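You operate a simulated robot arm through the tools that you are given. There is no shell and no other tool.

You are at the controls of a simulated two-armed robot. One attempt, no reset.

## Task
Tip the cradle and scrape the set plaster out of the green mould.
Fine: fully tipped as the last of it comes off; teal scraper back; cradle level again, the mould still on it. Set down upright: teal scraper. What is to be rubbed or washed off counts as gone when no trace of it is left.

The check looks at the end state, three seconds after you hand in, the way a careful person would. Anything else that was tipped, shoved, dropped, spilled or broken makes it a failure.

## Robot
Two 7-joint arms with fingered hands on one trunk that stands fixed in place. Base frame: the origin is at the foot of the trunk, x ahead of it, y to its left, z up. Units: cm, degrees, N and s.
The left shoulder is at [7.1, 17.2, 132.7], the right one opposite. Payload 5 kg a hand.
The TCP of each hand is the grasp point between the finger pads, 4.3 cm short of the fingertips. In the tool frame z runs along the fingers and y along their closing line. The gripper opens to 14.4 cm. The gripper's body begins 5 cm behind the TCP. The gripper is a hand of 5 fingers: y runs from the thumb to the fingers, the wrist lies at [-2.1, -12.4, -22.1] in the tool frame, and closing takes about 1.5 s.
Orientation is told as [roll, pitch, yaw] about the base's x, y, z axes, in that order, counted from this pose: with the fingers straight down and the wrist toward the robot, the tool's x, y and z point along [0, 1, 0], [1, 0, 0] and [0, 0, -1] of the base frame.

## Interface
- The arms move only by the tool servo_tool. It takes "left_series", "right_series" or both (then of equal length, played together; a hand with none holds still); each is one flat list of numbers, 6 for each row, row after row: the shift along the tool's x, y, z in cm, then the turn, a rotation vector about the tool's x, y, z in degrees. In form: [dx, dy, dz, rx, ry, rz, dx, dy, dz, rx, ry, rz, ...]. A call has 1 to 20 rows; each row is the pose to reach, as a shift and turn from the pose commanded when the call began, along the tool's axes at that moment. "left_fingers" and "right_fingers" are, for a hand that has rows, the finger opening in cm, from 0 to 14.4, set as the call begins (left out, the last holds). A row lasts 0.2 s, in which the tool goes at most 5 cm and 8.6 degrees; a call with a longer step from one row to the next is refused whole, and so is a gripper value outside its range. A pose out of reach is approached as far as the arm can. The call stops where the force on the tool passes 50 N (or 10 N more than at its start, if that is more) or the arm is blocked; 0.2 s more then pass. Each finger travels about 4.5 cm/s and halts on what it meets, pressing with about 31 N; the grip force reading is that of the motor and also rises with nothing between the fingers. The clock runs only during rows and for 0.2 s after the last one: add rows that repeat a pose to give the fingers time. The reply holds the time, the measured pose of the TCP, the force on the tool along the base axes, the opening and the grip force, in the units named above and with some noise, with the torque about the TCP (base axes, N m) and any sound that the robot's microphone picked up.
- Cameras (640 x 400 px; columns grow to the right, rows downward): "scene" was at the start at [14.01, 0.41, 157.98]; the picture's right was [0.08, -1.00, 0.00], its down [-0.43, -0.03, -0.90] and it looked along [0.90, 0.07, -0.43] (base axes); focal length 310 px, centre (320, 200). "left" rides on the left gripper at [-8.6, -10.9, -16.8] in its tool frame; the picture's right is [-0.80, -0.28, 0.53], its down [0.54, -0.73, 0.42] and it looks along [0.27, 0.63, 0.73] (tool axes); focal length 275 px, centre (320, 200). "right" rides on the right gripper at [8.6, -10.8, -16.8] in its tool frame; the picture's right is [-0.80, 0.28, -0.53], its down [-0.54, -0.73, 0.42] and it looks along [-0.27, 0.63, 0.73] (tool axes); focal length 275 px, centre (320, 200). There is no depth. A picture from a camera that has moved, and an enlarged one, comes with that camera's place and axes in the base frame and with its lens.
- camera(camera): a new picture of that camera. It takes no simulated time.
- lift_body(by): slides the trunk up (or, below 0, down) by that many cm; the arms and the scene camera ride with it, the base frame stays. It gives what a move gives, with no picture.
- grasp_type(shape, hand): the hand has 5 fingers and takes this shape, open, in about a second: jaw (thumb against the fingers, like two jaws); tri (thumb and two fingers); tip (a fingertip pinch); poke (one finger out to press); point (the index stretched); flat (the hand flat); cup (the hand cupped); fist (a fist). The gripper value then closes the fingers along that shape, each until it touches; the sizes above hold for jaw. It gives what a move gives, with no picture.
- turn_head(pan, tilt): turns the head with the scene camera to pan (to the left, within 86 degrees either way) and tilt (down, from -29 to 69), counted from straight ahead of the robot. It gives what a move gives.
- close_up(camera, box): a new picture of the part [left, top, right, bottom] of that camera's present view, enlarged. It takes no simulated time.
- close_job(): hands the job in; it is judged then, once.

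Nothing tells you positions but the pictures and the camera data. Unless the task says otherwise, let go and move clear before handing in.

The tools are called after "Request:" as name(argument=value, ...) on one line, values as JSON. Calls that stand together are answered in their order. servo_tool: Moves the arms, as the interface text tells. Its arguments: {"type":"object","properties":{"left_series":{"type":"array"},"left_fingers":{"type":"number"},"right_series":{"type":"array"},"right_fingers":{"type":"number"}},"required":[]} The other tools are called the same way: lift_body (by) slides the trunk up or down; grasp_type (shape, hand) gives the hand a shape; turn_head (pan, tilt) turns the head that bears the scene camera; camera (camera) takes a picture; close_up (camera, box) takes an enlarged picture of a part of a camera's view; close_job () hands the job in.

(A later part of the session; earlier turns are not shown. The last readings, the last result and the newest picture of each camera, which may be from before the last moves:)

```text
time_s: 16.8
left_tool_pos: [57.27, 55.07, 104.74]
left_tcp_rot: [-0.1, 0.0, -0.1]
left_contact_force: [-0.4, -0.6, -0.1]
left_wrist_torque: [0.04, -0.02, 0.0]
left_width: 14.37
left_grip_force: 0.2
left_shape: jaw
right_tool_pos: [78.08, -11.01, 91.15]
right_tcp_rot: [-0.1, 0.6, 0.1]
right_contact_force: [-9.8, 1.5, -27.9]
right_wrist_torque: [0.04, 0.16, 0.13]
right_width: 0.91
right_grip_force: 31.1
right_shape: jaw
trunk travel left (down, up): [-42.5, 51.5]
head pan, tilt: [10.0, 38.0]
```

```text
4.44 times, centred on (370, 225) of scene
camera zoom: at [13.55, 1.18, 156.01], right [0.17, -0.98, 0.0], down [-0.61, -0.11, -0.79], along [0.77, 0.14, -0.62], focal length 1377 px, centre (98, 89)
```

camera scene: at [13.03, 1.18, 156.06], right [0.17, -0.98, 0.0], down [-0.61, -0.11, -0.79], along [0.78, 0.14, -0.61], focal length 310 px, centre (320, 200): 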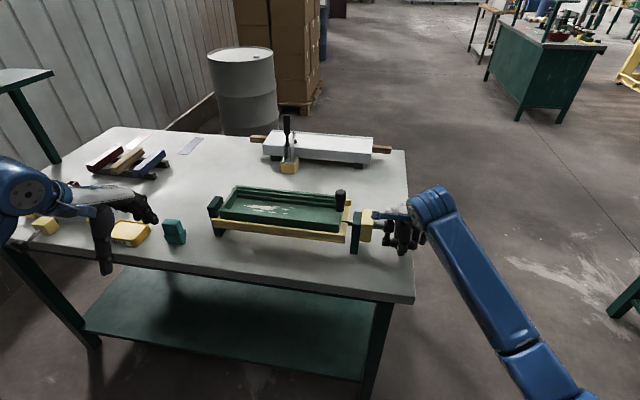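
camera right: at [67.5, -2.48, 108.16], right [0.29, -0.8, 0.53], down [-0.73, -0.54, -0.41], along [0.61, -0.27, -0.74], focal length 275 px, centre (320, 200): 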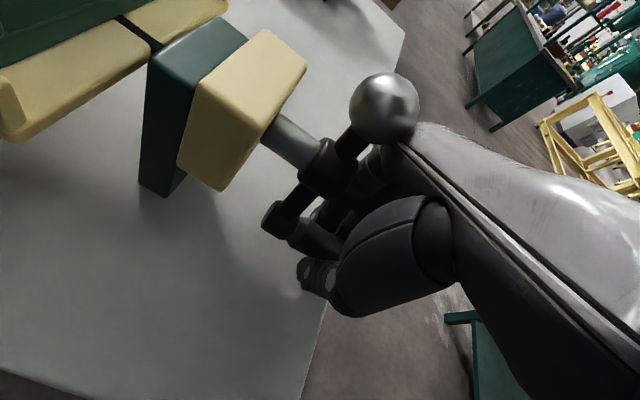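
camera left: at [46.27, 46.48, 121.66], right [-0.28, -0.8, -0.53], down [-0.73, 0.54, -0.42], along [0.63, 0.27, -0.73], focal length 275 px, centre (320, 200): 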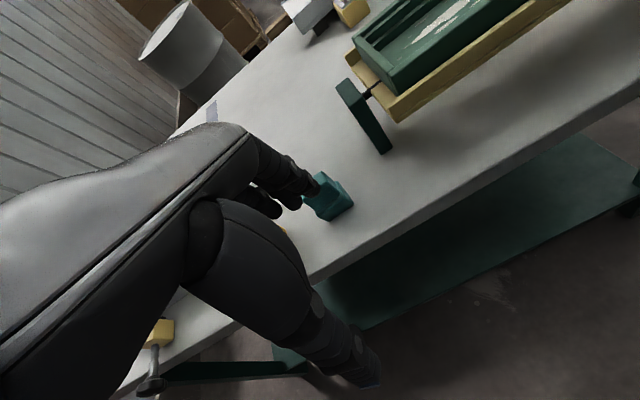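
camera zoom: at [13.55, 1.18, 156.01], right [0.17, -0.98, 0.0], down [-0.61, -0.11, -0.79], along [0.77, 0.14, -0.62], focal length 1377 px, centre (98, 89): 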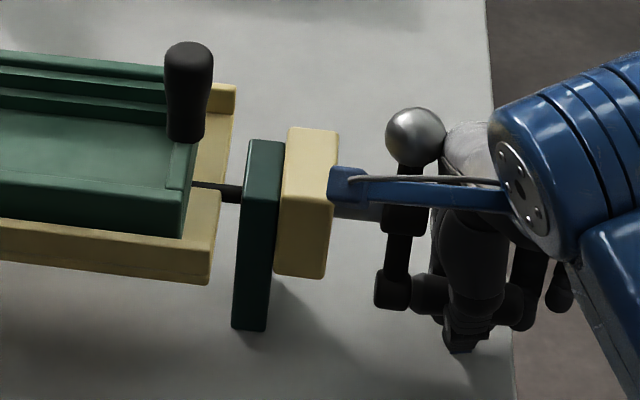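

Request:
servo_tool(right_series=[0, 0, 0.3, 0, 0, 0, 0, 0, 0.6, 0, 0, 0, 0, 0, 0.6, 0, 0, 0])

Request:
camera(camera="right")

```text
time_s: 17.6
left_tool_pos: [57.13, 55.06, 104.92]
left_tcp_rot: [0.0, 0.0, 0.1]
left_contact_force: [-0.4, 0.4, -0.3]
left_wrist_torque: [-0.02, -0.01, -0.02]
left_width: 14.35
left_grip_force: 0.1
left_shape: jaw
right_tool_pos: [78.17, -11.0, 90.8]
right_tcp_rot: [0.0, 0.3, 0.1]
right_contact_force: [-2.0, -3.0, -2.5]
right_wrist_torque: [0.06, 0.03, 0.02]
right_width: 1.1
right_grip_force: 31.1
right_shape: jaw
trunk travel left (down, up): [-42.5, 51.5]
head pan, tilt: [10.0, 38.0]
```

```text
taken
camera right: at [67.43, -2.48, 107.64], right [0.29, -0.8, 0.53], down [-0.73, -0.54, -0.42], along [0.62, -0.27, -0.74], focal length 275 px, centre (320, 200)
```

right: 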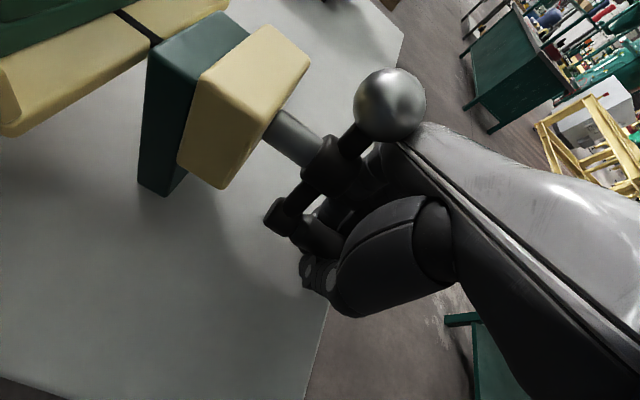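

Forces are near zero now, so the arc radius/height is right at about TCP [78.2, 90.8]. I'll continue turning the crank toward the robot to about 45 degrees and watch the cradle.

Request:
servo_tool(right_series=[0, -0.75, -0.24, 0, 0, 0, 0, -1.2, -0.42, 0, 0, 0, 0, -1.63, -0.65, 0, 0, 0, 0, -2.24, -1.06, 0, 0, 0, 0, -2.79, -1.54, 0, 0, 0, 0, -2.79, -1.54, 0, 0, 0])

Request:
camera(camera="right")

Request:
close_up(camera="scene", box=[190, 170, 440, 270])

```text
time_s: 19.0
left_tool_pos: [57.14, 55.06, 104.97]
left_tcp_rot: [0.0, 0.0, -0.1]
left_contact_force: [0.4, -0.1, -0.5]
left_wrist_torque: [0.01, 0.04, -0.01]
left_width: 14.38
left_grip_force: 0.2
left_shape: jaw
right_tool_pos: [75.2, -11.02, 92.07]
right_tcp_rot: [-0.1, 0.6, 0.1]
right_contact_force: [1.2, -4.0, 1.3]
right_wrist_torque: [0.0, 0.01, 0.01]
right_width: 1.12
right_grip_force: 30.4
right_shape: jaw
trunk travel left (down, up): [-42.5, 51.5]
head pan, tilt: [10.0, 38.0]
```

```text
taken
camera right: at [64.49, -2.5, 109.02], right [0.29, -0.8, 0.53], down [-0.73, -0.54, -0.42], along [0.62, -0.27, -0.74], focal length 275 px, centre (320, 200)
```

right: 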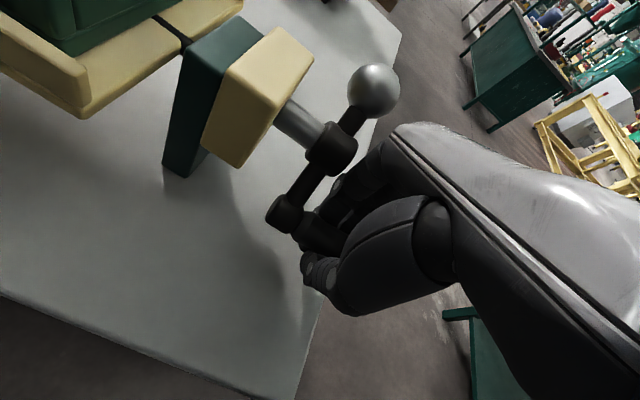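

```text
2.56 times, centred on (315, 220) of scene
camera zoom: at [13.34, 1.18, 156.01], right [0.17, -0.98, 0.0], down [-0.61, -0.11, -0.79], along [0.78, 0.14, -0.62], focal length 793 px, centre (333, 149)
```

zoom: 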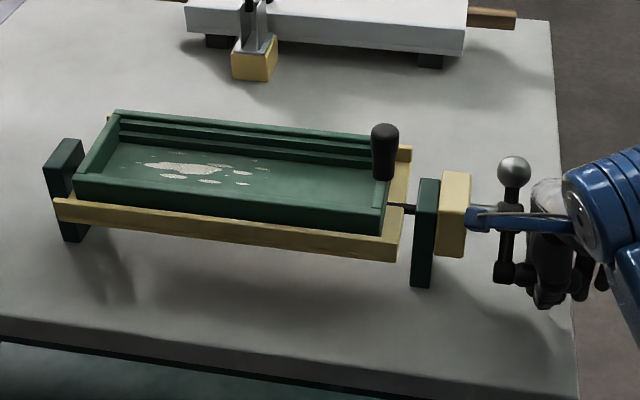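

The crank turns with almost no effort and the cradle seems to be tilting only very slightly toward the robot (far edge up), so it is geared and will need several turns. I'll continue around the circle in modest arcs, checking forces.

Request:
servo_tool(right_series=[0, -0.67, -0.4, 0, 0, 0, 0, -1.26, -1.0, 0, 0, 0, 0, -1.77, -1.7, 0, 0, 0, 0, -2.19, -2.43, 0, 0, 0, 0, -2.48, -3.1, 0, 0, 0, 0, -2.48, -3.1, 0, 0, 0])

Request:
camera(camera="right")

Request:
close_up(camera="scene", box=[190, 170, 440, 270])

```text
time_s: 20.4
left_tool_pos: [57.22, 54.93, 104.83]
left_tcp_rot: [0.1, 0.2, 0.0]
left_contact_force: [0.3, 0.1, 1.4]
left_wrist_torque: [-0.01, -0.02, -0.03]
left_width: 14.36
left_grip_force: 0.1
left_shape: jaw
right_tool_pos: [73.09, -11.01, 95.18]
right_tcp_rot: [-0.2, 0.6, 0.1]
right_contact_force: [11.6, -10.3, -1.2]
right_wrist_torque: [0.0, -0.06, -0.26]
right_width: 1.07
right_grip_force: 31.0
right_shape: jaw
trunk travel left (down, up): [-42.5, 51.5]
head pan, tilt: [10.0, 38.0]
```

```text
taken
camera right: at [62.31, -2.42, 112.16], right [0.29, -0.8, 0.53], down [-0.73, -0.54, -0.41], along [0.62, -0.27, -0.74], focal length 275 px, centre (320, 200)
```

right: 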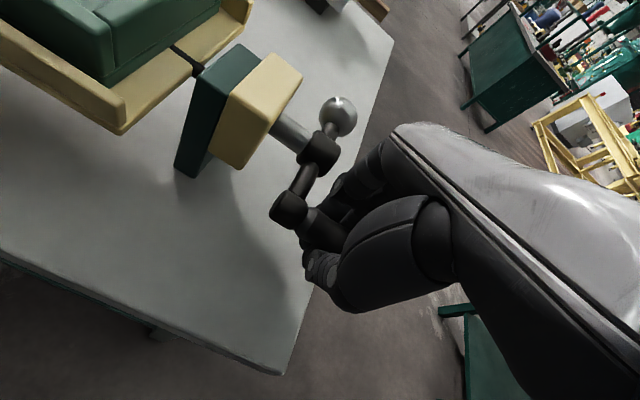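

```text
2.56 times, centred on (315, 220) of scene
camera zoom: at [13.5, 1.07, 155.99], right [0.17, -0.98, 0.0], down [-0.61, -0.11, -0.79], along [0.78, 0.14, -0.62], focal length 793 px, centre (333, 149)
```

zoom: 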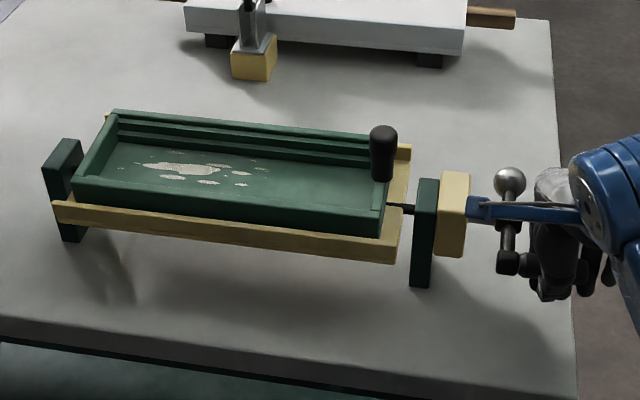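

The cradle is indeed tilting slowly toward the robot as the grip comes round (crank now near 73 degrees). A circle fit gives centre (79.1, 97.0), radius 6.3 for my TCP; I'll continue over the near side toward the top.

Request:
servo_tool(right_series=[0, 0.04, -0.72, 0, 0, 0, 0, -0.02, -1.71, 0, 0, 0, 0, 0.08, -2.69, 0, 0, 0, 0, 0.32, -3.65, 0, 0, 0, 0, 0.72, -4.56, 0, 0, 0, 0, 1.25, -5.39, 0, 0, 0, 0, 1.9, -6.13, 0, 0, 0, 0, 2.67, -6.76, 0, 0, 0, 0, 2.67, -6.76, 0, 0, 0])

Request:
camera(camera="right")

Request:
close_up(camera="scene", box=[190, 170, 440, 270])

```text
time_s: 22.4
left_tool_pos: [57.57, 55.04, 104.68]
left_tcp_rot: [-0.1, 0.2, 0.0]
left_contact_force: [0.0, 0.9, 1.3]
left_wrist_torque: [-0.02, 0.02, -0.03]
left_width: 14.39
left_grip_force: 0.0
left_shape: jaw
right_tool_pos: [76.06, -10.91, 101.53]
right_tcp_rot: [-0.1, 0.9, 0.1]
right_contact_force: [15.2, 1.8, -36.5]
right_wrist_torque: [0.12, 0.44, 0.02]
right_width: 0.92
right_grip_force: 30.8
right_shape: jaw
trunk travel left (down, up): [-42.5, 51.5]
head pan, tilt: [10.0, 38.0]
```

```text
taken
camera right: at [65.4, -2.46, 118.5], right [0.29, -0.79, 0.53], down [-0.73, -0.54, -0.41], along [0.61, -0.27, -0.74], focal length 275 px, centre (320, 200)
```

right: 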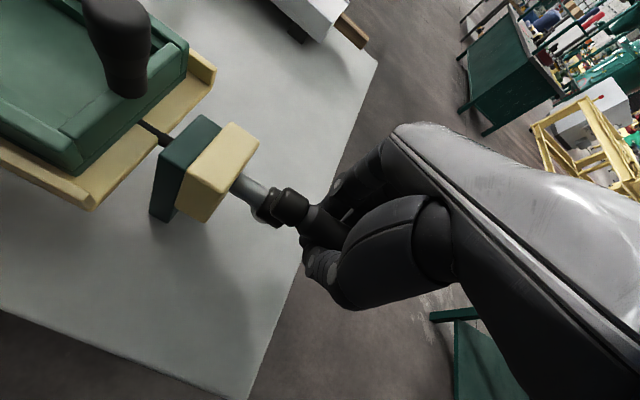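

```text
2.56 times, centred on (315, 220) of scene
camera zoom: at [13.96, 1.17, 155.92], right [0.17, -0.98, 0.0], down [-0.61, -0.11, -0.79], along [0.77, 0.14, -0.62], focal length 793 px, centre (333, 149)
```

zoom: 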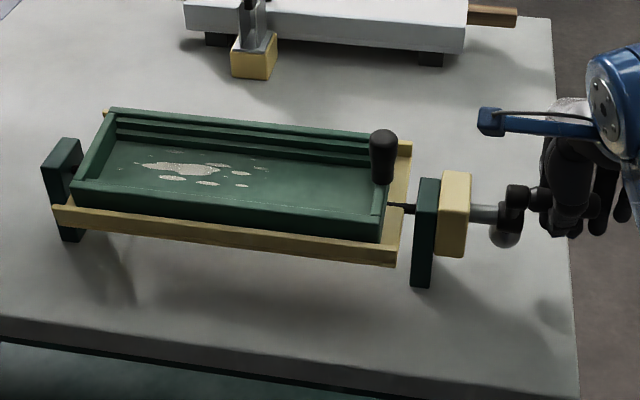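

The cradle keeps tilting slowly toward the robot (roughly 7 degrees for 150 degrees of crank). My arc is slightly too wide here, so I'll tighten it (radius 5.7 about (78.7, 96.5)) and carry on over the top.

Request:
servo_tool(right_series=[0, 0.77, 0.49, 0, 0, 0, 0, 1.7, 0.16, 0, 0, 0, 0, 2.68, -0.02, 0, 0, 0, 0, 3.68, -0.02, 0, 0, 0, 0, 3.68, -0.02, 0, 0, 0])

```text
time_s: 23.6
left_tool_pos: [57.15, 55.05, 104.81]
left_tcp_rot: [0.1, 0.0, 0.0]
left_contact_force: [-0.4, 0.5, -0.2]
left_wrist_torque: [0.03, -0.04, 0.0]
left_width: 14.4
left_grip_force: 0.0
left_shape: jaw
right_tool_pos: [79.29, -11.03, 102.1]
right_tcp_rot: [0.0, 0.5, 0.1]
right_contact_force: [0.7, 2.7, -5.8]
right_wrist_torque: [0.09, 0.02, -0.01]
right_width: 0.95
right_grip_force: 30.7
right_shape: jaw
trunk travel left (down, up): [-42.5, 51.5]
head pan, tilt: [10.0, 38.0]
```

Forces are tiny at the top, confirming centre ≈ (78.9, 96.4) and radius 5.7. I'll go down the far side next.

Request:
servo_tool(right_series=[0, 1.17, 0.21, 0, 0, 0, 0, 2.28, 0.66, 0, 0, 0, 0, 3.26, 1.32, 0, 0, 0, 0, 4.09, 2.18, 0, 0, 0, 0, 4.72, 3.19, 0, 0, 0, 0, 5.13, 4.31, 0, 0, 0, 0, 5.3, 5.49, 0, 0, 0, 0, 5.21, 6.68, 0, 0, 0])

Request:
close_up(camera="scene", box=[190, 170, 440, 270])

```text
time_s: 25.4
left_tool_pos: [57.08, 54.96, 104.86]
left_tcp_rot: [0.0, 0.0, 0.0]
left_contact_force: [0.8, -0.2, -0.3]
left_wrist_torque: [-0.03, 0.01, -0.04]
left_width: 14.39
left_grip_force: 0.1
left_shape: jaw
right_tool_pos: [84.26, -10.96, 95.21]
right_tcp_rot: [-0.1, 0.6, 0.1]
right_contact_force: [1.1, -0.6, 0.6]
right_wrist_torque: [-0.01, -0.01, 0.02]
right_width: 0.92
right_grip_force: 31.6
right_shape: jaw
trunk travel left (down, up): [-42.5, 51.5]
head pan, tilt: [10.0, 38.0]
```

```text
2.56 times, centred on (315, 220) of scene
camera zoom: at [13.34, 1.22, 156.01], right [0.17, -0.98, 0.0], down [-0.61, -0.11, -0.79], along [0.78, 0.14, -0.62], focal length 793 px, centre (333, 149)
```

zoom: 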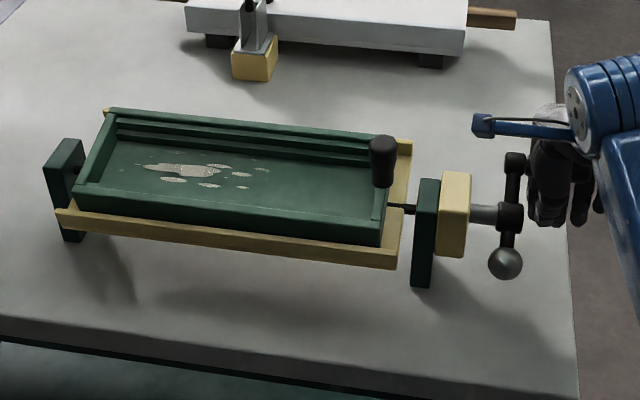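

Request:
camera(camera="right")

Request:
close_up(camera="scene", box=[360, 190, 440, 260])

```text
taken
camera right: at [73.58, -2.37, 112.16], right [0.29, -0.8, 0.53], down [-0.73, -0.54, -0.42], along [0.62, -0.27, -0.74], focal length 275 px, centre (320, 200)
```

right: 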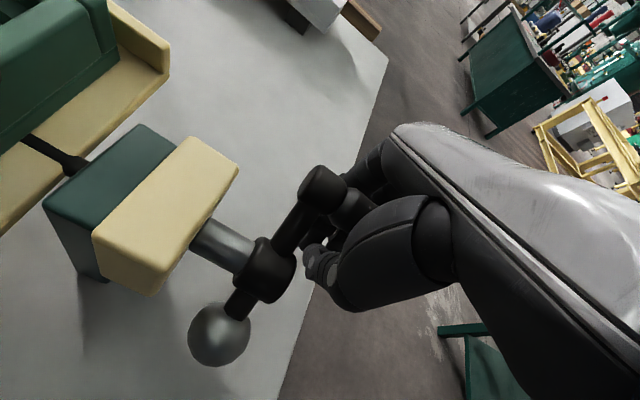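

```text
5.71 times, centred on (400, 225) of scene
camera zoom: at [13.34, 1.22, 156.01], right [0.17, -0.98, 0.0], down [-0.61, -0.11, -0.79], along [0.78, 0.14, -0.62], focal length 1771 px, centre (-137, 57)
```

zoom: 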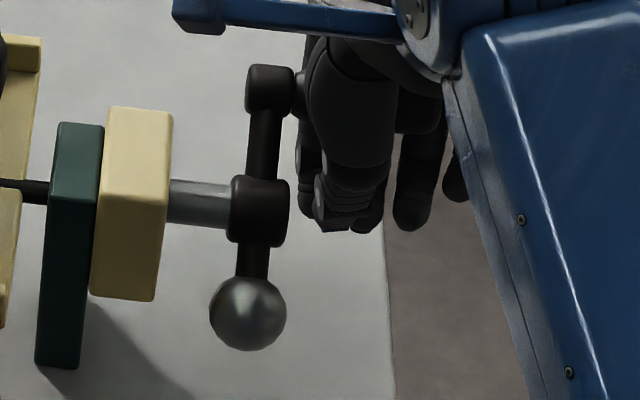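

The grip is caged rather than clamped: the handle slid up toward the palm, so the crank lags the hand but is still captive. That's fine for driving; I'll continue the same circle down the far side and along the bottom, watching forces.

Request:
servo_tool(right_series=[0, -0.32, 1.15, 0, 0, 0, 0, -0.88, 2.2, 0, 0, 0, 0, -1.65, 3.11, 0, 0, 0, 0, -2.59, 3.84, 0, 0, 0, 0, -3.66, 4.37, 0, 0, 0, 0, -4.82, 4.65, 0, 0, 0, 0, -6.01, 4.7, 0, 0, 0])

Request:
camera(camera="right")

Request:
close_up(camera="scene", box=[190, 170, 440, 270])

```text
time_s: 26.3
left_tool_pos: [57.18, 55.14, 104.76]
left_tcp_rot: [0.2, 0.0, 0.0]
left_contact_force: [-0.6, 0.6, 0.1]
left_wrist_torque: [0.0, 0.0, 0.03]
left_width: 14.39
left_grip_force: 0.0
left_shape: jaw
right_tool_pos: [83.12, -10.96, 93.03]
right_tcp_rot: [0.3, -0.8, -0.1]
right_contact_force: [13.9, 3.2, 10.3]
right_wrist_torque: [-0.18, 0.77, -0.02]
right_width: 0.95
right_grip_force: 31.4
right_shape: jaw
trunk travel left (down, up): [-42.5, 51.5]
head pan, tilt: [10.0, 38.0]
stopped in row 4 (right hand): the force on the tool passed its limit at 71 N (the readings are from after the stop); the commanded pose is now the measured one
```

```text
taken
camera right: at [71.99, -2.34, 109.71], right [0.28, -0.8, 0.53], down [-0.72, -0.54, -0.43], along [0.64, -0.27, -0.72], focal length 275 px, centre (320, 200)
```

right: 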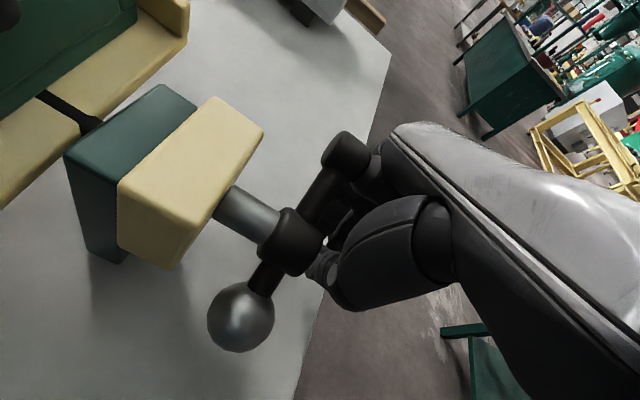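

```text
2.56 times, centred on (315, 220) of scene
camera zoom: at [13.43, 1.28, 155.98], right [0.17, -0.98, 0.0], down [-0.61, -0.11, -0.79], along [0.78, 0.14, -0.62], focal length 793 px, centre (333, 149)
```

zoom: 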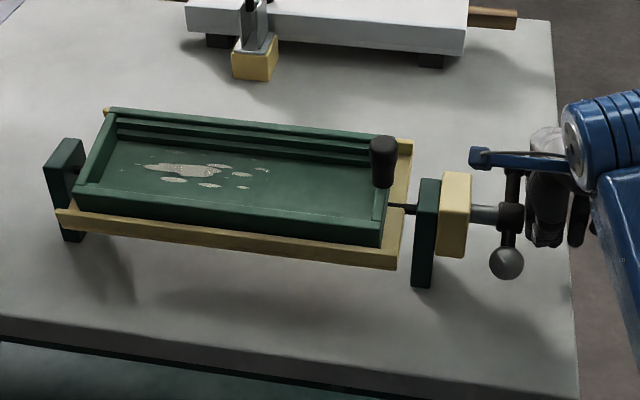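

The hand jammed with the handle against the palm, so this loose cage is a poor hold. I'll open, raise the hand so the handle sits nearer the fingertips, and regrip for a true pinch.

Request:
servo_tool(right_series=[0, 0, 0, 0, 0, 0, 0, 0, 0, 0, 0, 0, 0, 0, 0, 0, 0, 0, 0, 0, 0, 0, 0, 0, 0, 0, 0, 0, 0, 0, 0, 0, 0, 0, 0, 0, 0, 0, 0, 0, 0, 0, 0, 0, 0, 0, 0, 0], right_fingers=10)

Request:
camera(camera="right")

Request:
close_up(camera="scene", box=[350, 170, 450, 260])

```text
time_s: 28.1
left_tool_pos: [57.17, 55.08, 104.9]
left_tcp_rot: [0.0, 0.0, 0.0]
left_contact_force: [0.0, -0.4, -0.1]
left_wrist_torque: [0.01, -0.03, 0.0]
left_width: 14.37
left_grip_force: 0.1
left_shape: jaw
right_tool_pos: [82.98, -10.97, 92.88]
right_tcp_rot: [0.3, -0.6, -0.2]
right_contact_force: [1.7, -0.4, 0.1]
right_wrist_torque: [0.01, 0.02, -0.01]
right_width: 9.99
right_grip_force: 0.1
right_shape: jaw
trunk travel left (down, up): [-42.5, 51.5]
head pan, tilt: [10.0, 38.0]
```

```text
taken
camera right: at [71.87, -2.42, 109.57], right [0.28, -0.8, 0.53], down [-0.72, -0.54, -0.43], along [0.63, -0.27, -0.73], focal length 275 px, centre (320, 200)
```

right: 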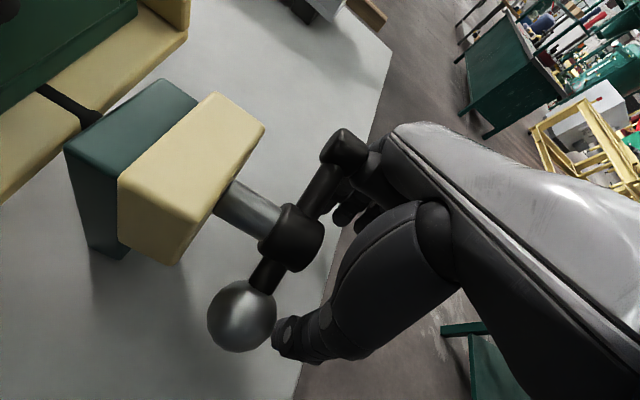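

```text
4.44 times, centred on (400, 215) of scene
camera zoom: at [13.33, 1.22, 156.01], right [0.17, -0.98, 0.0], down [-0.61, -0.11, -0.79], along [0.78, 0.14, -0.62], focal length 1377 px, centre (-36, 133)
```

zoom: 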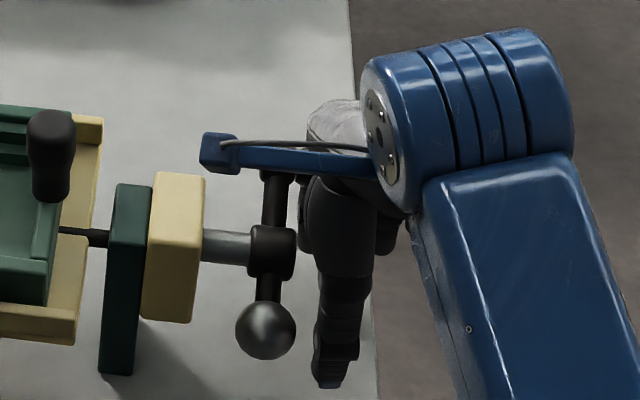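

Request:
servo_tool(right_series=[0, 0.4, -2.5, 0, 0, 0, 0, 1.0, -5, 0, 0, 0, 0, 1.6, -7, 0, 0, 0, 0, 2.0, -8.7, 0, 0, 0])

Request:
camera(camera="right")

Request:
close_up(camera="scene", box=[350, 150, 450, 240])

```text
time_s: 29.1
left_tool_pos: [56.99, 55.02, 104.76]
left_tcp_rot: [0.0, 0.0, -0.1]
left_contact_force: [0.1, 0.4, 0.3]
left_wrist_torque: [-0.04, -0.04, -0.04]
left_width: 14.39
left_grip_force: 0.1
left_shape: jaw
right_tool_pos: [84.74, -10.64, 101.6]
right_tcp_rot: [0.2, -0.5, -0.1]
right_contact_force: [-0.2, 0.8, -0.3]
right_wrist_torque: [0.04, 0.0, 0.02]
right_width: 9.98
right_grip_force: 0.1
right_shape: jaw
trunk travel left (down, up): [-42.5, 51.5]
head pan, tilt: [10.0, 38.0]
```

```text
taken
camera right: at [73.83, -2.21, 118.38], right [0.28, -0.8, 0.53], down [-0.72, -0.54, -0.43], along [0.63, -0.27, -0.73], focal length 275 px, centre (320, 200)
```

right: 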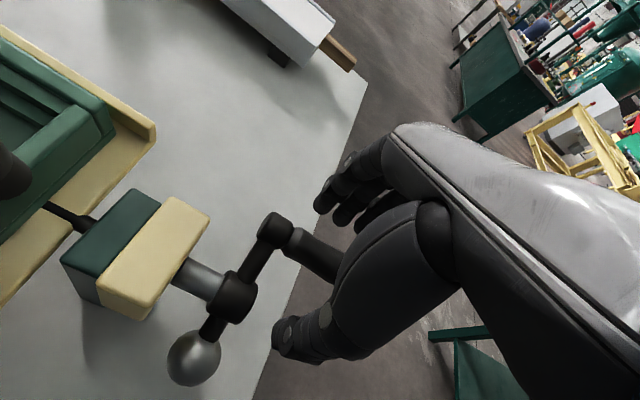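

```text
4.44 times, centred on (400, 195) of scene
camera zoom: at [13.31, 1.25, 156.0], right [0.17, -0.98, 0.0], down [-0.61, -0.11, -0.79], along [0.78, 0.14, -0.62], focal length 1377 px, centre (-36, 222)
```

zoom: 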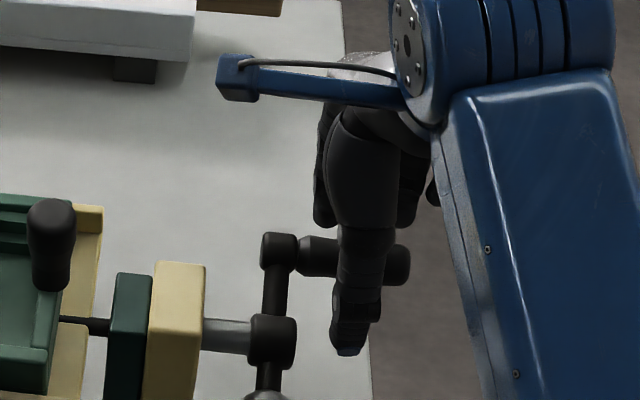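

The handle sits about 2 cm below the TCP, between thumb and fingers. I'll raise a further 0.7 cm and close fully to test for a real pinch.

Request:
servo_tool(right_series=[0, 0.1, -0.7, 0, 0, 0, 0, 0.1, -0.7, 0, 0, 0, 0, 0.1, -0.7, 0, 0, 0, 0, 0.1, -0.7, 0, 0, 0, 0, 0.1, -0.7, 0, 0, 0, 0, 0.1, -0.7, 0, 0, 0, 0, 0.1, -0.7, 0, 0, 0, 0, 0.1, -0.7, 0, 0, 0], right_fingers=0)

Request:
camera(camera="right")

Request:
close_up(camera="scene", box=[350, 150, 450, 240])

```text
time_s: 30.9
left_tool_pos: [57.15, 55.05, 104.97]
left_tcp_rot: [0.0, 0.0, 0.0]
left_contact_force: [0.5, 0.6, 0.1]
left_wrist_torque: [-0.01, 0.04, -0.04]
left_width: 14.4
left_grip_force: 0.0
left_shape: jaw
right_tool_pos: [84.95, -11.04, 102.39]
right_tcp_rot: [0.2, -0.5, -0.1]
right_contact_force: [-1.2, -0.8, -2.1]
right_wrist_torque: [-0.06, 0.02, 0.09]
right_width: 2.15
right_grip_force: 30.6
right_shape: jaw
trunk travel left (down, up): [-42.5, 51.5]
head pan, tilt: [10.0, 38.0]
```

```text
taken
camera right: at [73.94, -2.44, 119.04], right [0.28, -0.8, 0.53], down [-0.72, -0.54, -0.43], along [0.63, -0.27, -0.73], focal length 275 px, centre (320, 200)
```

right: 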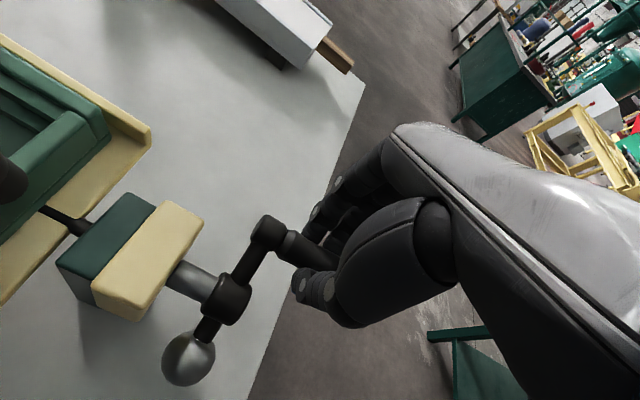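

```text
4.44 times, centred on (400, 195) of scene
camera zoom: at [13.33, 1.22, 156.01], right [0.17, -0.98, 0.0], down [-0.61, -0.11, -0.79], along [0.78, 0.14, -0.62], focal length 1377 px, centre (-36, 222)
```

zoom: 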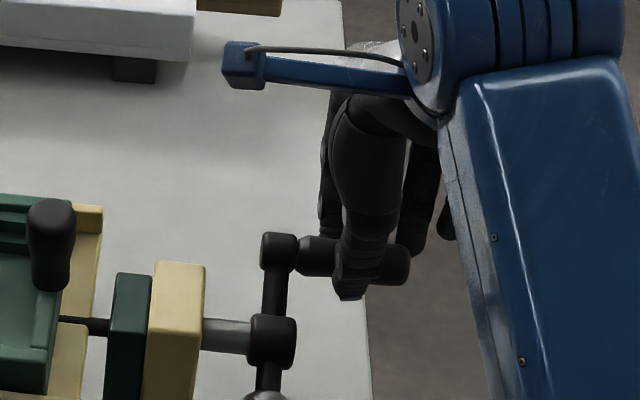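

Now it's a true pinch (opening 2.15 cm at 31 N), with the handle about 2.7 cm below the TCP. I'll turn further in a short arc and check the forces to refine the circle.

Request:
servo_tool(right_series=[0, 0.42, 0.66, 0, 0, 0, 0, 0.77, 1.41, 0, 0, 0, 0, 1.01, 2.19, 0, 0, 0, 0, 1.14, 3.01, 0, 0, 0, 0, 1.15, 3.83, 0, 0, 0, 0, 1.15, 3.83, 0, 0, 0])

Request:
camera(camera="right")

```text
time_s: 32.3
left_tool_pos: [56.98, 55.06, 104.83]
left_tcp_rot: [0.0, 0.0, 0.1]
left_contact_force: [-0.7, 0.3, 0.3]
left_wrist_torque: [0.01, -0.01, 0.0]
left_width: 14.39
left_grip_force: 0.0
left_shape: jaw
right_tool_pos: [85.92, -10.94, 98.41]
right_tcp_rot: [0.3, -0.4, -0.2]
right_contact_force: [-8.5, -1.3, 2.1]
right_wrist_torque: [-0.09, 0.29, 0.1]
right_width: 2.11
right_grip_force: 30.7
right_shape: jaw
trunk travel left (down, up): [-42.5, 51.5]
head pan, tilt: [10.0, 38.0]
```

```text
taken
camera right: at [74.95, -2.42, 115.21], right [0.28, -0.8, 0.53], down [-0.72, -0.54, -0.43], along [0.63, -0.27, -0.73], focal length 275 px, centre (320, 200)
```

right: 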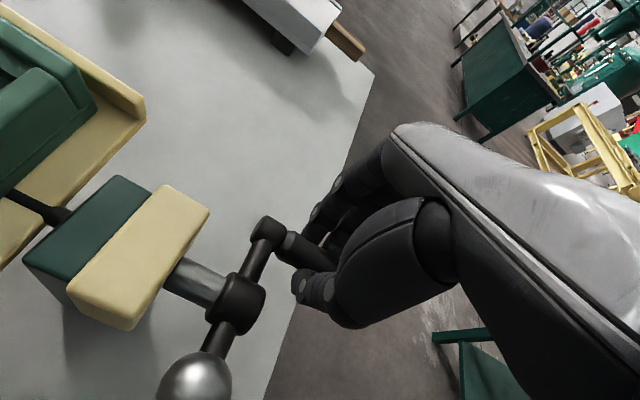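

The pinch holds and forces are small. I'll continue the arc to the bottom with a slightly smaller radius.

Request:
servo_tool(right_series=[0, -0.3, 0.8, 0, 0, 0, 0, -0.54, 1.67, 0, 0, 0, 0, -0.97, 2.59, 0, 0, 0, 0, -1.55, 3.42, 0, 0, 0, 0, -2.26, 4.13, 0, 0, 0, 0, -3.09, 4.71, 0, 0, 0, 0, -4.01, 5.14, 0, 0, 0, 0, -4.98, 5.4, 0, 0, 0, 0, -5.99, 5.49, 0, 0, 0, 0, -5.99, 5.49, 0, 0, 0])

Request:
camera(camera="right")

Request:
close_up(camera="scene", box=[190, 170, 440, 270])

```text
time_s: 34.5
left_tool_pos: [56.99, 55.09, 104.82]
left_tcp_rot: [0.0, 0.0, 0.0]
left_contact_force: [-0.8, -0.5, -0.5]
left_wrist_torque: [-0.01, 0.0, 0.01]
left_width: 14.39
left_grip_force: 0.0
left_shape: jaw
right_tool_pos: [79.85, -11.04, 92.92]
right_tcp_rot: [0.2, -0.4, 0.0]
right_contact_force: [-0.2, 1.4, 13.9]
right_wrist_torque: [0.03, -0.05, 0.19]
right_width: 2.37
right_grip_force: 31.2
right_shape: jaw
trunk travel left (down, up): [-42.5, 51.5]
head pan, tilt: [10.0, 38.0]
```

```text
taken
camera right: at [68.85, -2.49, 109.67], right [0.28, -0.8, 0.53], down [-0.72, -0.54, -0.43], along [0.63, -0.27, -0.73], focal length 275 px, centre (320, 200)
```

right: 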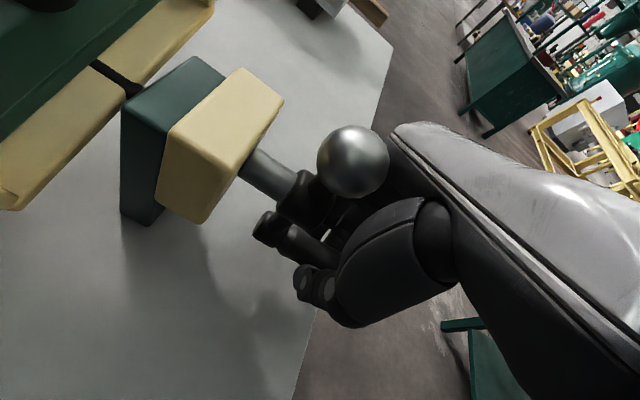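

```text
2.56 times, centred on (315, 220) of scene
camera zoom: at [13.15, 1.26, 156.02], right [0.17, -0.98, 0.0], down [-0.61, -0.11, -0.79], along [0.78, 0.14, -0.62], focal length 793 px, centre (333, 149)
```

zoom: 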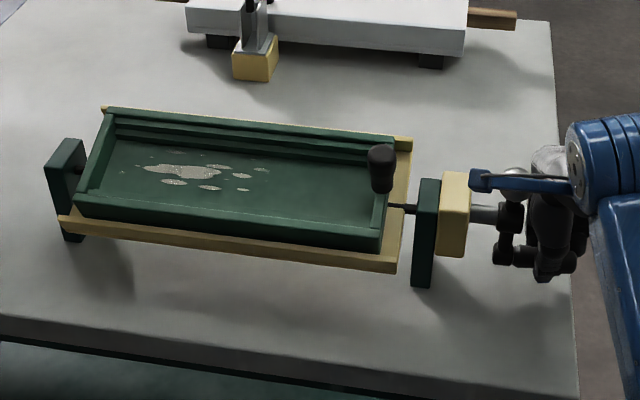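

One full turn has tilted the cradle by roughly 13–15 degrees toward the robot. With centre (80.0, 98.8) and radius 5.7 for the TCP, I'll do the next half turn at a steady pace.

Request:
servo_tool(right_series=[0, -1.76, -0.38, 0, 0, 0, 0, -3.35, -1.19, 0, 0, 0, 0, -4.61, -2.45, 0, 0, 0, 0, -5.42, -4.04, 0, 0, 0, 0, -5.7, -5.8, 0, 0, 0, 0, -5.42, -7.56, 0, 0, 0, 0, -4.61, -9.15, 0, 0, 0, 0, -3.35, -10.41, 0, 0, 0, 0, -1.76, -11.22, 0, 0, 0, 0, 0, -11.5, 0, 0, 0, 0, 0, -11.5, 0, 0, 0])

Request:
camera(camera="right")

Request:
close_up(camera="scene", box=[190, 170, 440, 270])

```text
time_s: 36.9
left_tool_pos: [56.89, 54.98, 105.09]
left_tcp_rot: [0.0, 0.0, 0.1]
left_contact_force: [-1.0, 0.3, -0.3]
left_wrist_torque: [-0.01, 0.01, 0.01]
left_width: 14.35
left_grip_force: 0.0
left_shape: jaw
right_tool_pos: [79.87, -10.99, 104.83]
right_tcp_rot: [0.2, -0.9, -0.2]
right_contact_force: [0.6, -1.3, 29.7]
right_wrist_torque: [-0.11, -0.02, 0.12]
right_width: 2.34
right_grip_force: 30.8
right_shape: jaw
trunk travel left (down, up): [-42.5, 51.5]
head pan, tilt: [10.0, 38.0]
```

```text
taken
camera right: at [68.81, -2.45, 121.52], right [0.27, -0.8, 0.54], down [-0.72, -0.54, -0.44], along [0.64, -0.27, -0.72], focal length 275 px, centre (320, 200)
```

right: 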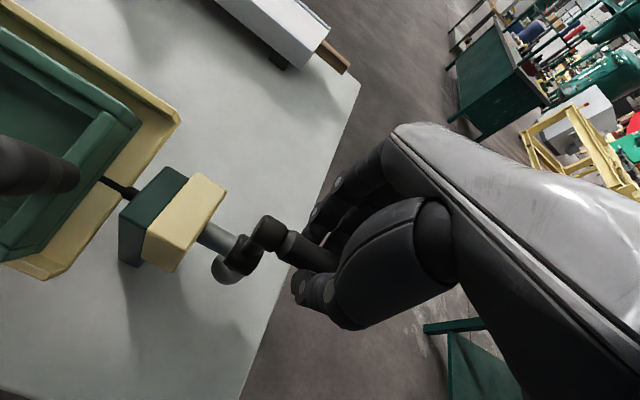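

```text
2.56 times, centred on (315, 220) of scene
camera zoom: at [12.96, 1.23, 156.07], right [0.17, -0.98, 0.0], down [-0.6, -0.11, -0.79], along [0.78, 0.14, -0.61], focal length 793 px, centre (333, 149)
```

zoom: 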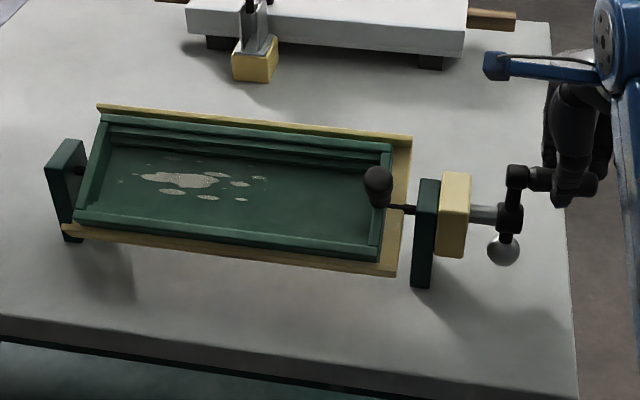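

The pinch drives the crank well, and the cradle is tilting visibly toward the robot. Refined circle: centre (79.85, 99.05), radius 5.9; I'll do a full turn in this call.

Request:
servo_tool(right_series=[0, 1.67, -0.16, 0, 0, 0, 0, 3.32, 0.68, 0, 0, 0, 0, 4.62, 1.98, 0, 0, 0, 0, 5.46, 3.63, 0, 0, 0, 0, 5.75, 5.45, 0, 0, 0, 0, 5.46, 7.27, 0, 0, 0, 0, 4.62, 8.92, 0, 0, 0, 0, 3.32, 10.22, 0, 0, 0, 0, 1.67, 11.06, 0, 0, 0, 0, -0.15, 11.35, 0, 0, 0, 0, -1.97, 11.06, 0, 0, 0, 0, -3.62, 10.22, 0, 0, 0, 0, -4.92, 8.92, 0, 0, 0, 0, -5.76, 7.27, 0, 0, 0, 0, -6.05, 5.45, 0, 0, 0, 0, -5.76, 3.63, 0, 0, 0, 0, -4.92, 1.98, 0, 0, 0, 0, -3.62, 0.68, 0, 0, 0, 0, -1.97, -0.16, 0, 0, 0, 0, -0.15, -0.45, 0, 0, 0])

Request:
camera(camera="right")

Request:
close_up(camera="scene", box=[190, 170, 440, 270])

```text
time_s: 39.5
left_tool_pos: [57.55, 55.1, 104.58]
left_tcp_rot: [0.1, 0.4, 0.0]
left_contact_force: [-0.3, 1.4, -0.7]
left_wrist_torque: [-0.02, -0.08, 0.02]
left_width: 14.41
left_grip_force: 0.1
left_shape: jaw
right_tool_pos: [77.69, -11.06, 92.99]
right_tcp_rot: [0.0, -0.4, -0.3]
right_contact_force: [50.4, 2.2, -24.3]
right_wrist_torque: [0.12, -1.09, 0.3]
right_width: 2.36
right_grip_force: 30.4
right_shape: jaw
trunk travel left (down, up): [-42.5, 51.5]
head pan, tilt: [10.0, 38.0]
stopped in row 12 (right hand): the force on the tool passed its limit at 56 N (the readings are from after the stop); the commanded pose is now the measured one
```

```text
taken
camera right: at [66.83, -2.47, 109.79], right [0.28, -0.8, 0.54], down [-0.73, -0.54, -0.43], along [0.63, -0.27, -0.73], focal length 275 px, centre (320, 200)
```

right: 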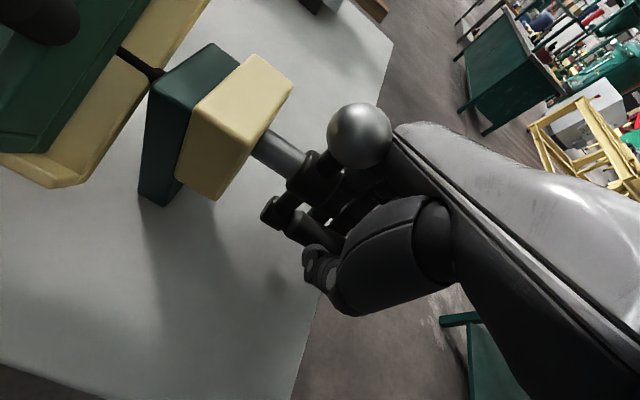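

```text
2.56 times, centred on (315, 220) of scene
camera zoom: at [14.19, 1.26, 155.88], right [0.17, -0.98, 0.0], down [-0.61, -0.11, -0.78], along [0.77, 0.14, -0.62], focal length 793 px, centre (333, 149)
```

zoom: 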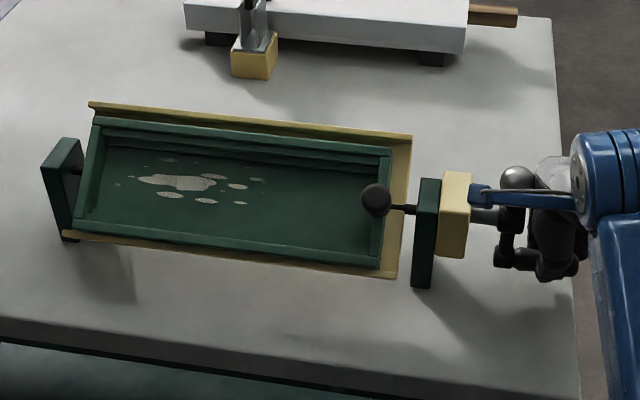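

The crank met a firm tangential stop at about 2.05 turns, with the cradle tilted around 45 degrees toward the robot – likely the full-tip stop. I'll ease off and push gently again to confirm it isn't a path error.

Request:
servo_tool(right_series=[0, 0.4, -0.5, 0, 0, 0, 0, 0.4, -0.5, 0, 0, 0])

Request:
servo_tool(right_series=[0, -0.3, -0.1, 0, 0, 0, 0, -0.7, -0.25, 0, 0, 0, 0, -1.0, -0.4, 0, 0, 0, 0, -1.3, -0.55, 0, 0, 0, 0, -1.3, -0.55, 0, 0, 0])

Request:
close_up(camera="scene", box=[190, 170, 440, 270])

```text
time_s: 40.1
left_tool_pos: [57.42, 55.03, 104.77]
left_tcp_rot: [0.0, 0.2, -0.1]
left_contact_force: [0.9, 0.0, 0.0]
left_wrist_torque: [-0.02, 0.0, -0.02]
left_width: 14.39
left_grip_force: 0.0
left_shape: jaw
right_tool_pos: [77.89, -11.12, 94.12]
right_tcp_rot: [0.1, -0.7, -0.3]
right_contact_force: [40.6, 0.6, 8.3]
right_wrist_torque: [-0.11, -1.62, 0.18]
right_width: 2.34
right_grip_force: 31.0
right_shape: jaw
trunk travel left (down, up): [-42.5, 51.5]
head pan, tilt: [10.0, 38.0]
```

```text
time_s: 40.5
left_tool_pos: [57.49, 55.1, 104.59]
left_tcp_rot: [0.0, 0.3, 0.0]
left_contact_force: [-0.2, -0.5, 0.1]
left_wrist_torque: [0.03, -0.01, 0.0]
left_width: 14.38
left_grip_force: 0.0
left_shape: jaw
right_tool_pos: [78.19, -11.12, 94.18]
right_tcp_rot: [0.1, -1.3, -0.3]
right_contact_force: [41.3, 1.2, -6.4]
right_wrist_torque: [-0.04, -1.33, 0.26]
right_width: 2.22
right_grip_force: 30.6
right_shape: jaw
trunk travel left (down, up): [-42.5, 51.5]
head pan, tilt: [10.0, 38.0]
stopped in row 2 (right hand): the force on the tool passed its limit at 53 N (the readings are from after the stop); the commanded pose is now the measured one
```

```text
2.56 times, centred on (315, 220) of scene
camera zoom: at [13.88, 1.25, 155.93], right [0.17, -0.98, 0.0], down [-0.61, -0.11, -0.79], along [0.77, 0.14, -0.62], focal length 793 px, centre (333, 149)
```

zoom: 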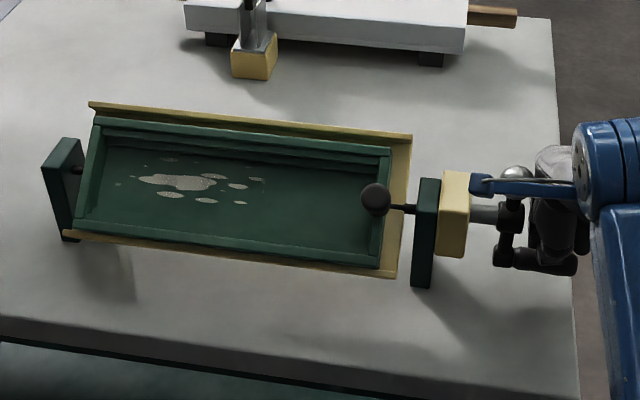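

The stop is confirmed: the cradle is at full tip. I'll relax the push slightly (still resting on the stop) and look closely at the tipped mould to work out its tilt.

Request:
servo_tool(right_series=[0, 0.3, 0.1, 0, 0, 0, 0, 0.5, 0.1, 0, 0, 0])

Request:
close_up(camera="scene", box=[200, 180, 300, 270])

Request:
close_up(camera="scene", box=[280, 180, 380, 290])

Request:
camera(camera="left")

Request:
camera(camera="right")

```text
time_s: 41.1
left_tool_pos: [57.3, 55.22, 104.83]
left_tcp_rot: [0.0, 0.1, 0.0]
left_contact_force: [1.1, 0.0, 0.5]
left_wrist_torque: [0.0, -0.06, 0.02]
left_width: 14.37
left_grip_force: 0.1
left_shape: jaw
right_tool_pos: [78.19, -11.07, 94.19]
right_tcp_rot: [0.1, -1.0, -0.3]
right_contact_force: [27.8, 0.5, 6.8]
right_wrist_torque: [-0.02, -0.94, 0.24]
right_width: 2.23
right_grip_force: 30.9
right_shape: jaw
trunk travel left (down, up): [-42.5, 51.5]
head pan, tilt: [10.0, 38.0]
```

```text
4.44 times, centred on (250, 225) of scene
camera zoom: at [13.57, 1.23, 156.0], right [0.17, -0.98, 0.0], down [-0.61, -0.11, -0.79], along [0.77, 0.14, -0.62], focal length 1377 px, centre (631, 89)
```

zoom: 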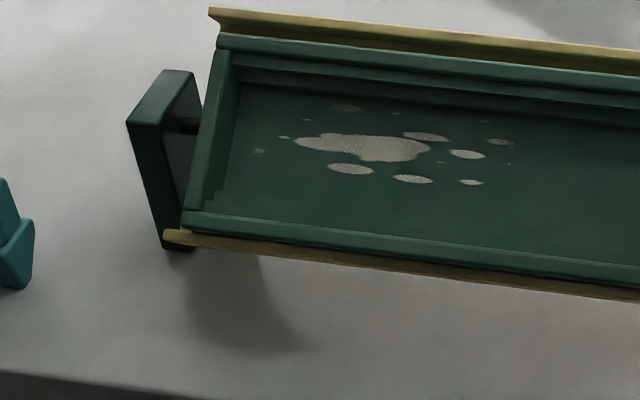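

```text
3.64 times, centred on (330, 235) of scene
camera zoom: at [13.57, 1.23, 156.0], right [0.17, -0.98, 0.0], down [-0.61, -0.11, -0.79], along [0.77, 0.14, -0.62], focal length 1127 px, centre (284, 73)
```

zoom: 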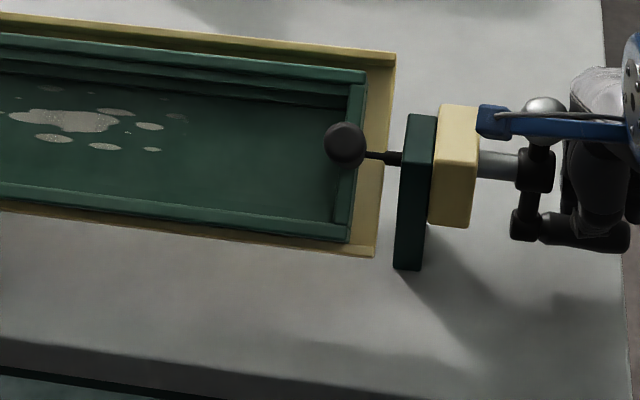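

```text
taken
camera left: at [46.46, 46.4, 121.63], right [-0.29, -0.8, -0.53], down [-0.73, 0.54, -0.42], along [0.63, 0.27, -0.73], focal length 275 px, centre (320, 200)
```

left: 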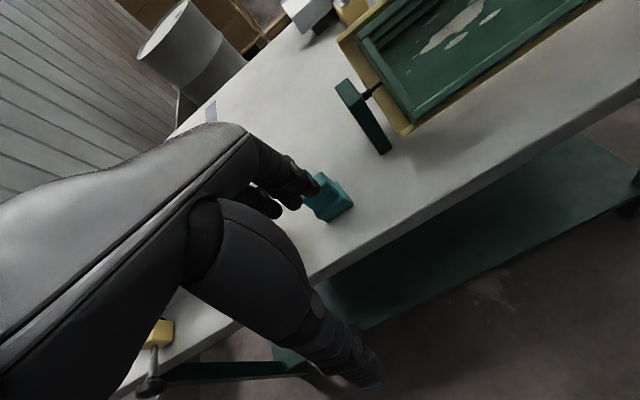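

```text
taken
camera right: at [67.04, -2.49, 110.92], right [0.27, -0.8, 0.54], down [-0.72, -0.54, -0.44], along [0.64, -0.27, -0.72], focal length 275 px, centre (320, 200)
```

right: 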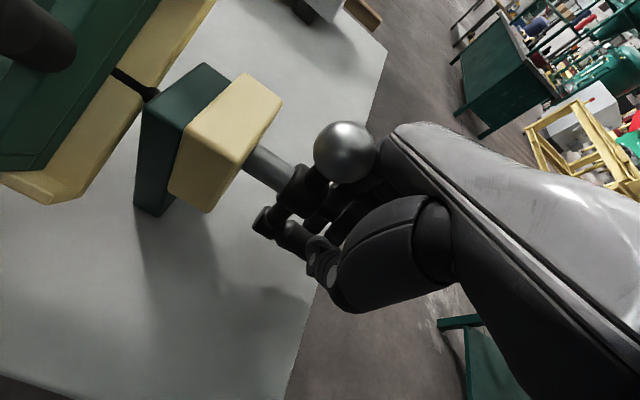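

Request:
close_up(camera="left", box=[320, 0, 500, 150])

Request:
close_up(camera="left", box=[300, 160, 370, 230])

```text
2.67 times, centred on (410, 75) of left
camera zoom: at [46.46, 46.4, 121.63], right [-0.29, -0.8, -0.53], down [-0.73, 0.54, -0.42], along [0.63, 0.27, -0.73], focal length 734 px, centre (80, 533)
```

zoom: 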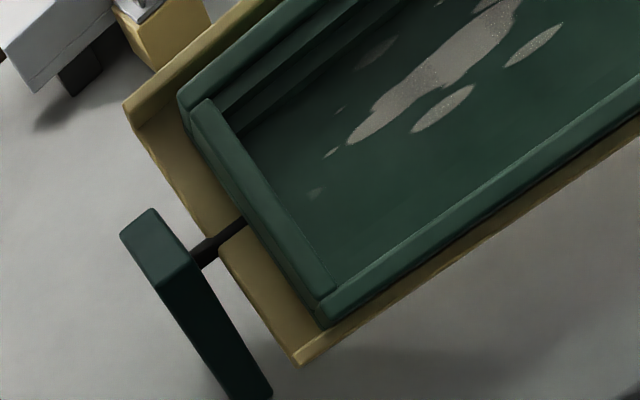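

```text
5.71 times, centred on (335, 195) of left
camera zoom: at [46.46, 46.4, 121.63], right [-0.29, -0.8, -0.53], down [-0.73, 0.54, -0.42], along [0.63, 0.27, -0.73], focal length 1573 px, centre (234, 229)
```

zoom: 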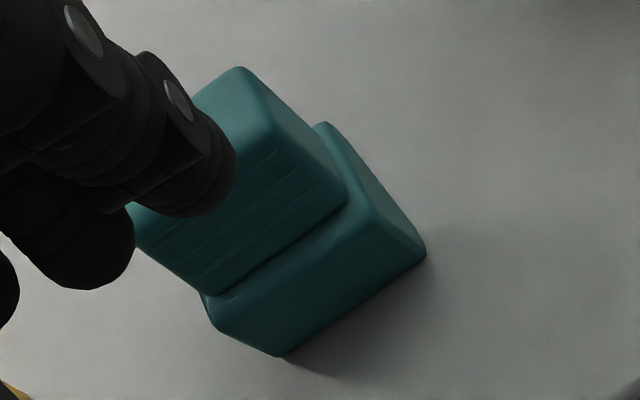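

The cradle tilt comes out near 45 degrees facing the robot, with the mould floor about 3 cm below its rim and plaster specks spread over y≈20–38. Now I'll bring the left hand above the scraper to measure it precisely from close by.

Request:
servo_tool(left_series=[0.6, 4, -0.3, 0, 0, 0, 1.2, 8, -0.6, 0, 0, 0, 1.8, 12, -0.9, 0, 0, 0, 2.3, 16.2, -1.2, 0, 0, 0])

Request:
camera(camera="left")

Request:
camera(camera="scene")

```text
time_s: 42.1
left_tool_pos: [73.37, 57.08, 106.12]
left_tcp_rot: [0.0, 0.2, 0.0]
left_contact_force: [-0.5, 0.4, 0.1]
left_wrist_torque: [-0.01, -0.02, 0.01]
left_width: 14.38
left_grip_force: 0.1
left_shape: jaw
right_tool_pos: [78.2, -11.13, 94.27]
right_tcp_rot: [0.1, -1.1, -0.3]
right_contact_force: [32.1, -1.7, 12.7]
right_wrist_torque: [-0.12, -1.2, 0.22]
right_width: 2.26
right_grip_force: 30.5
right_shape: jaw
trunk travel left (down, up): [-42.5, 51.5]
head pan, tilt: [10.0, 38.0]
```

```text
taken
camera left: at [62.6, 48.54, 122.87], right [-0.29, -0.8, -0.53], down [-0.73, 0.54, -0.42], along [0.62, 0.27, -0.73], focal length 275 px, centre (320, 200)
```

left: 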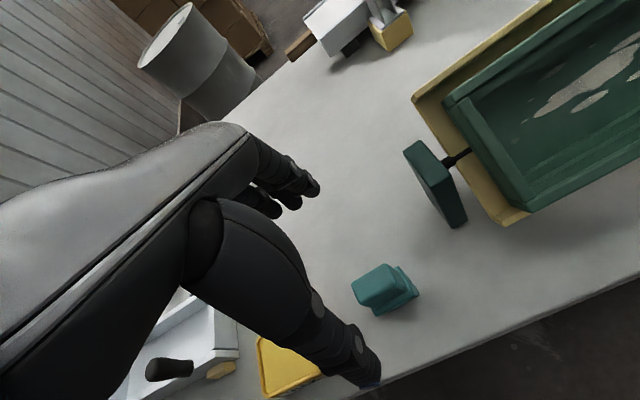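

```text
taken
camera scene: at [13.59, 1.19, 156.0], right [0.17, -0.98, 0.0], down [-0.61, -0.11, -0.79], along [0.77, 0.14, -0.62], focal length 310 px, centre (320, 200)
```

scene: 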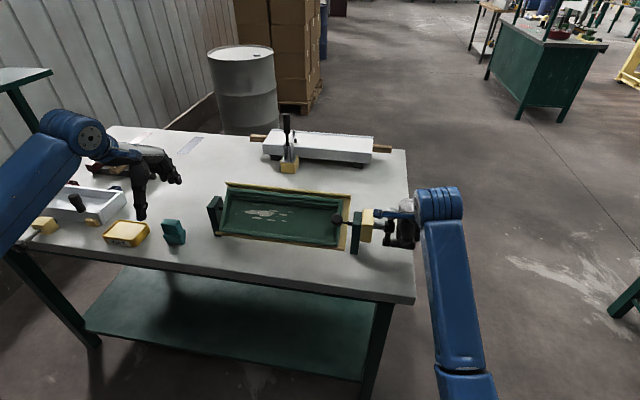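

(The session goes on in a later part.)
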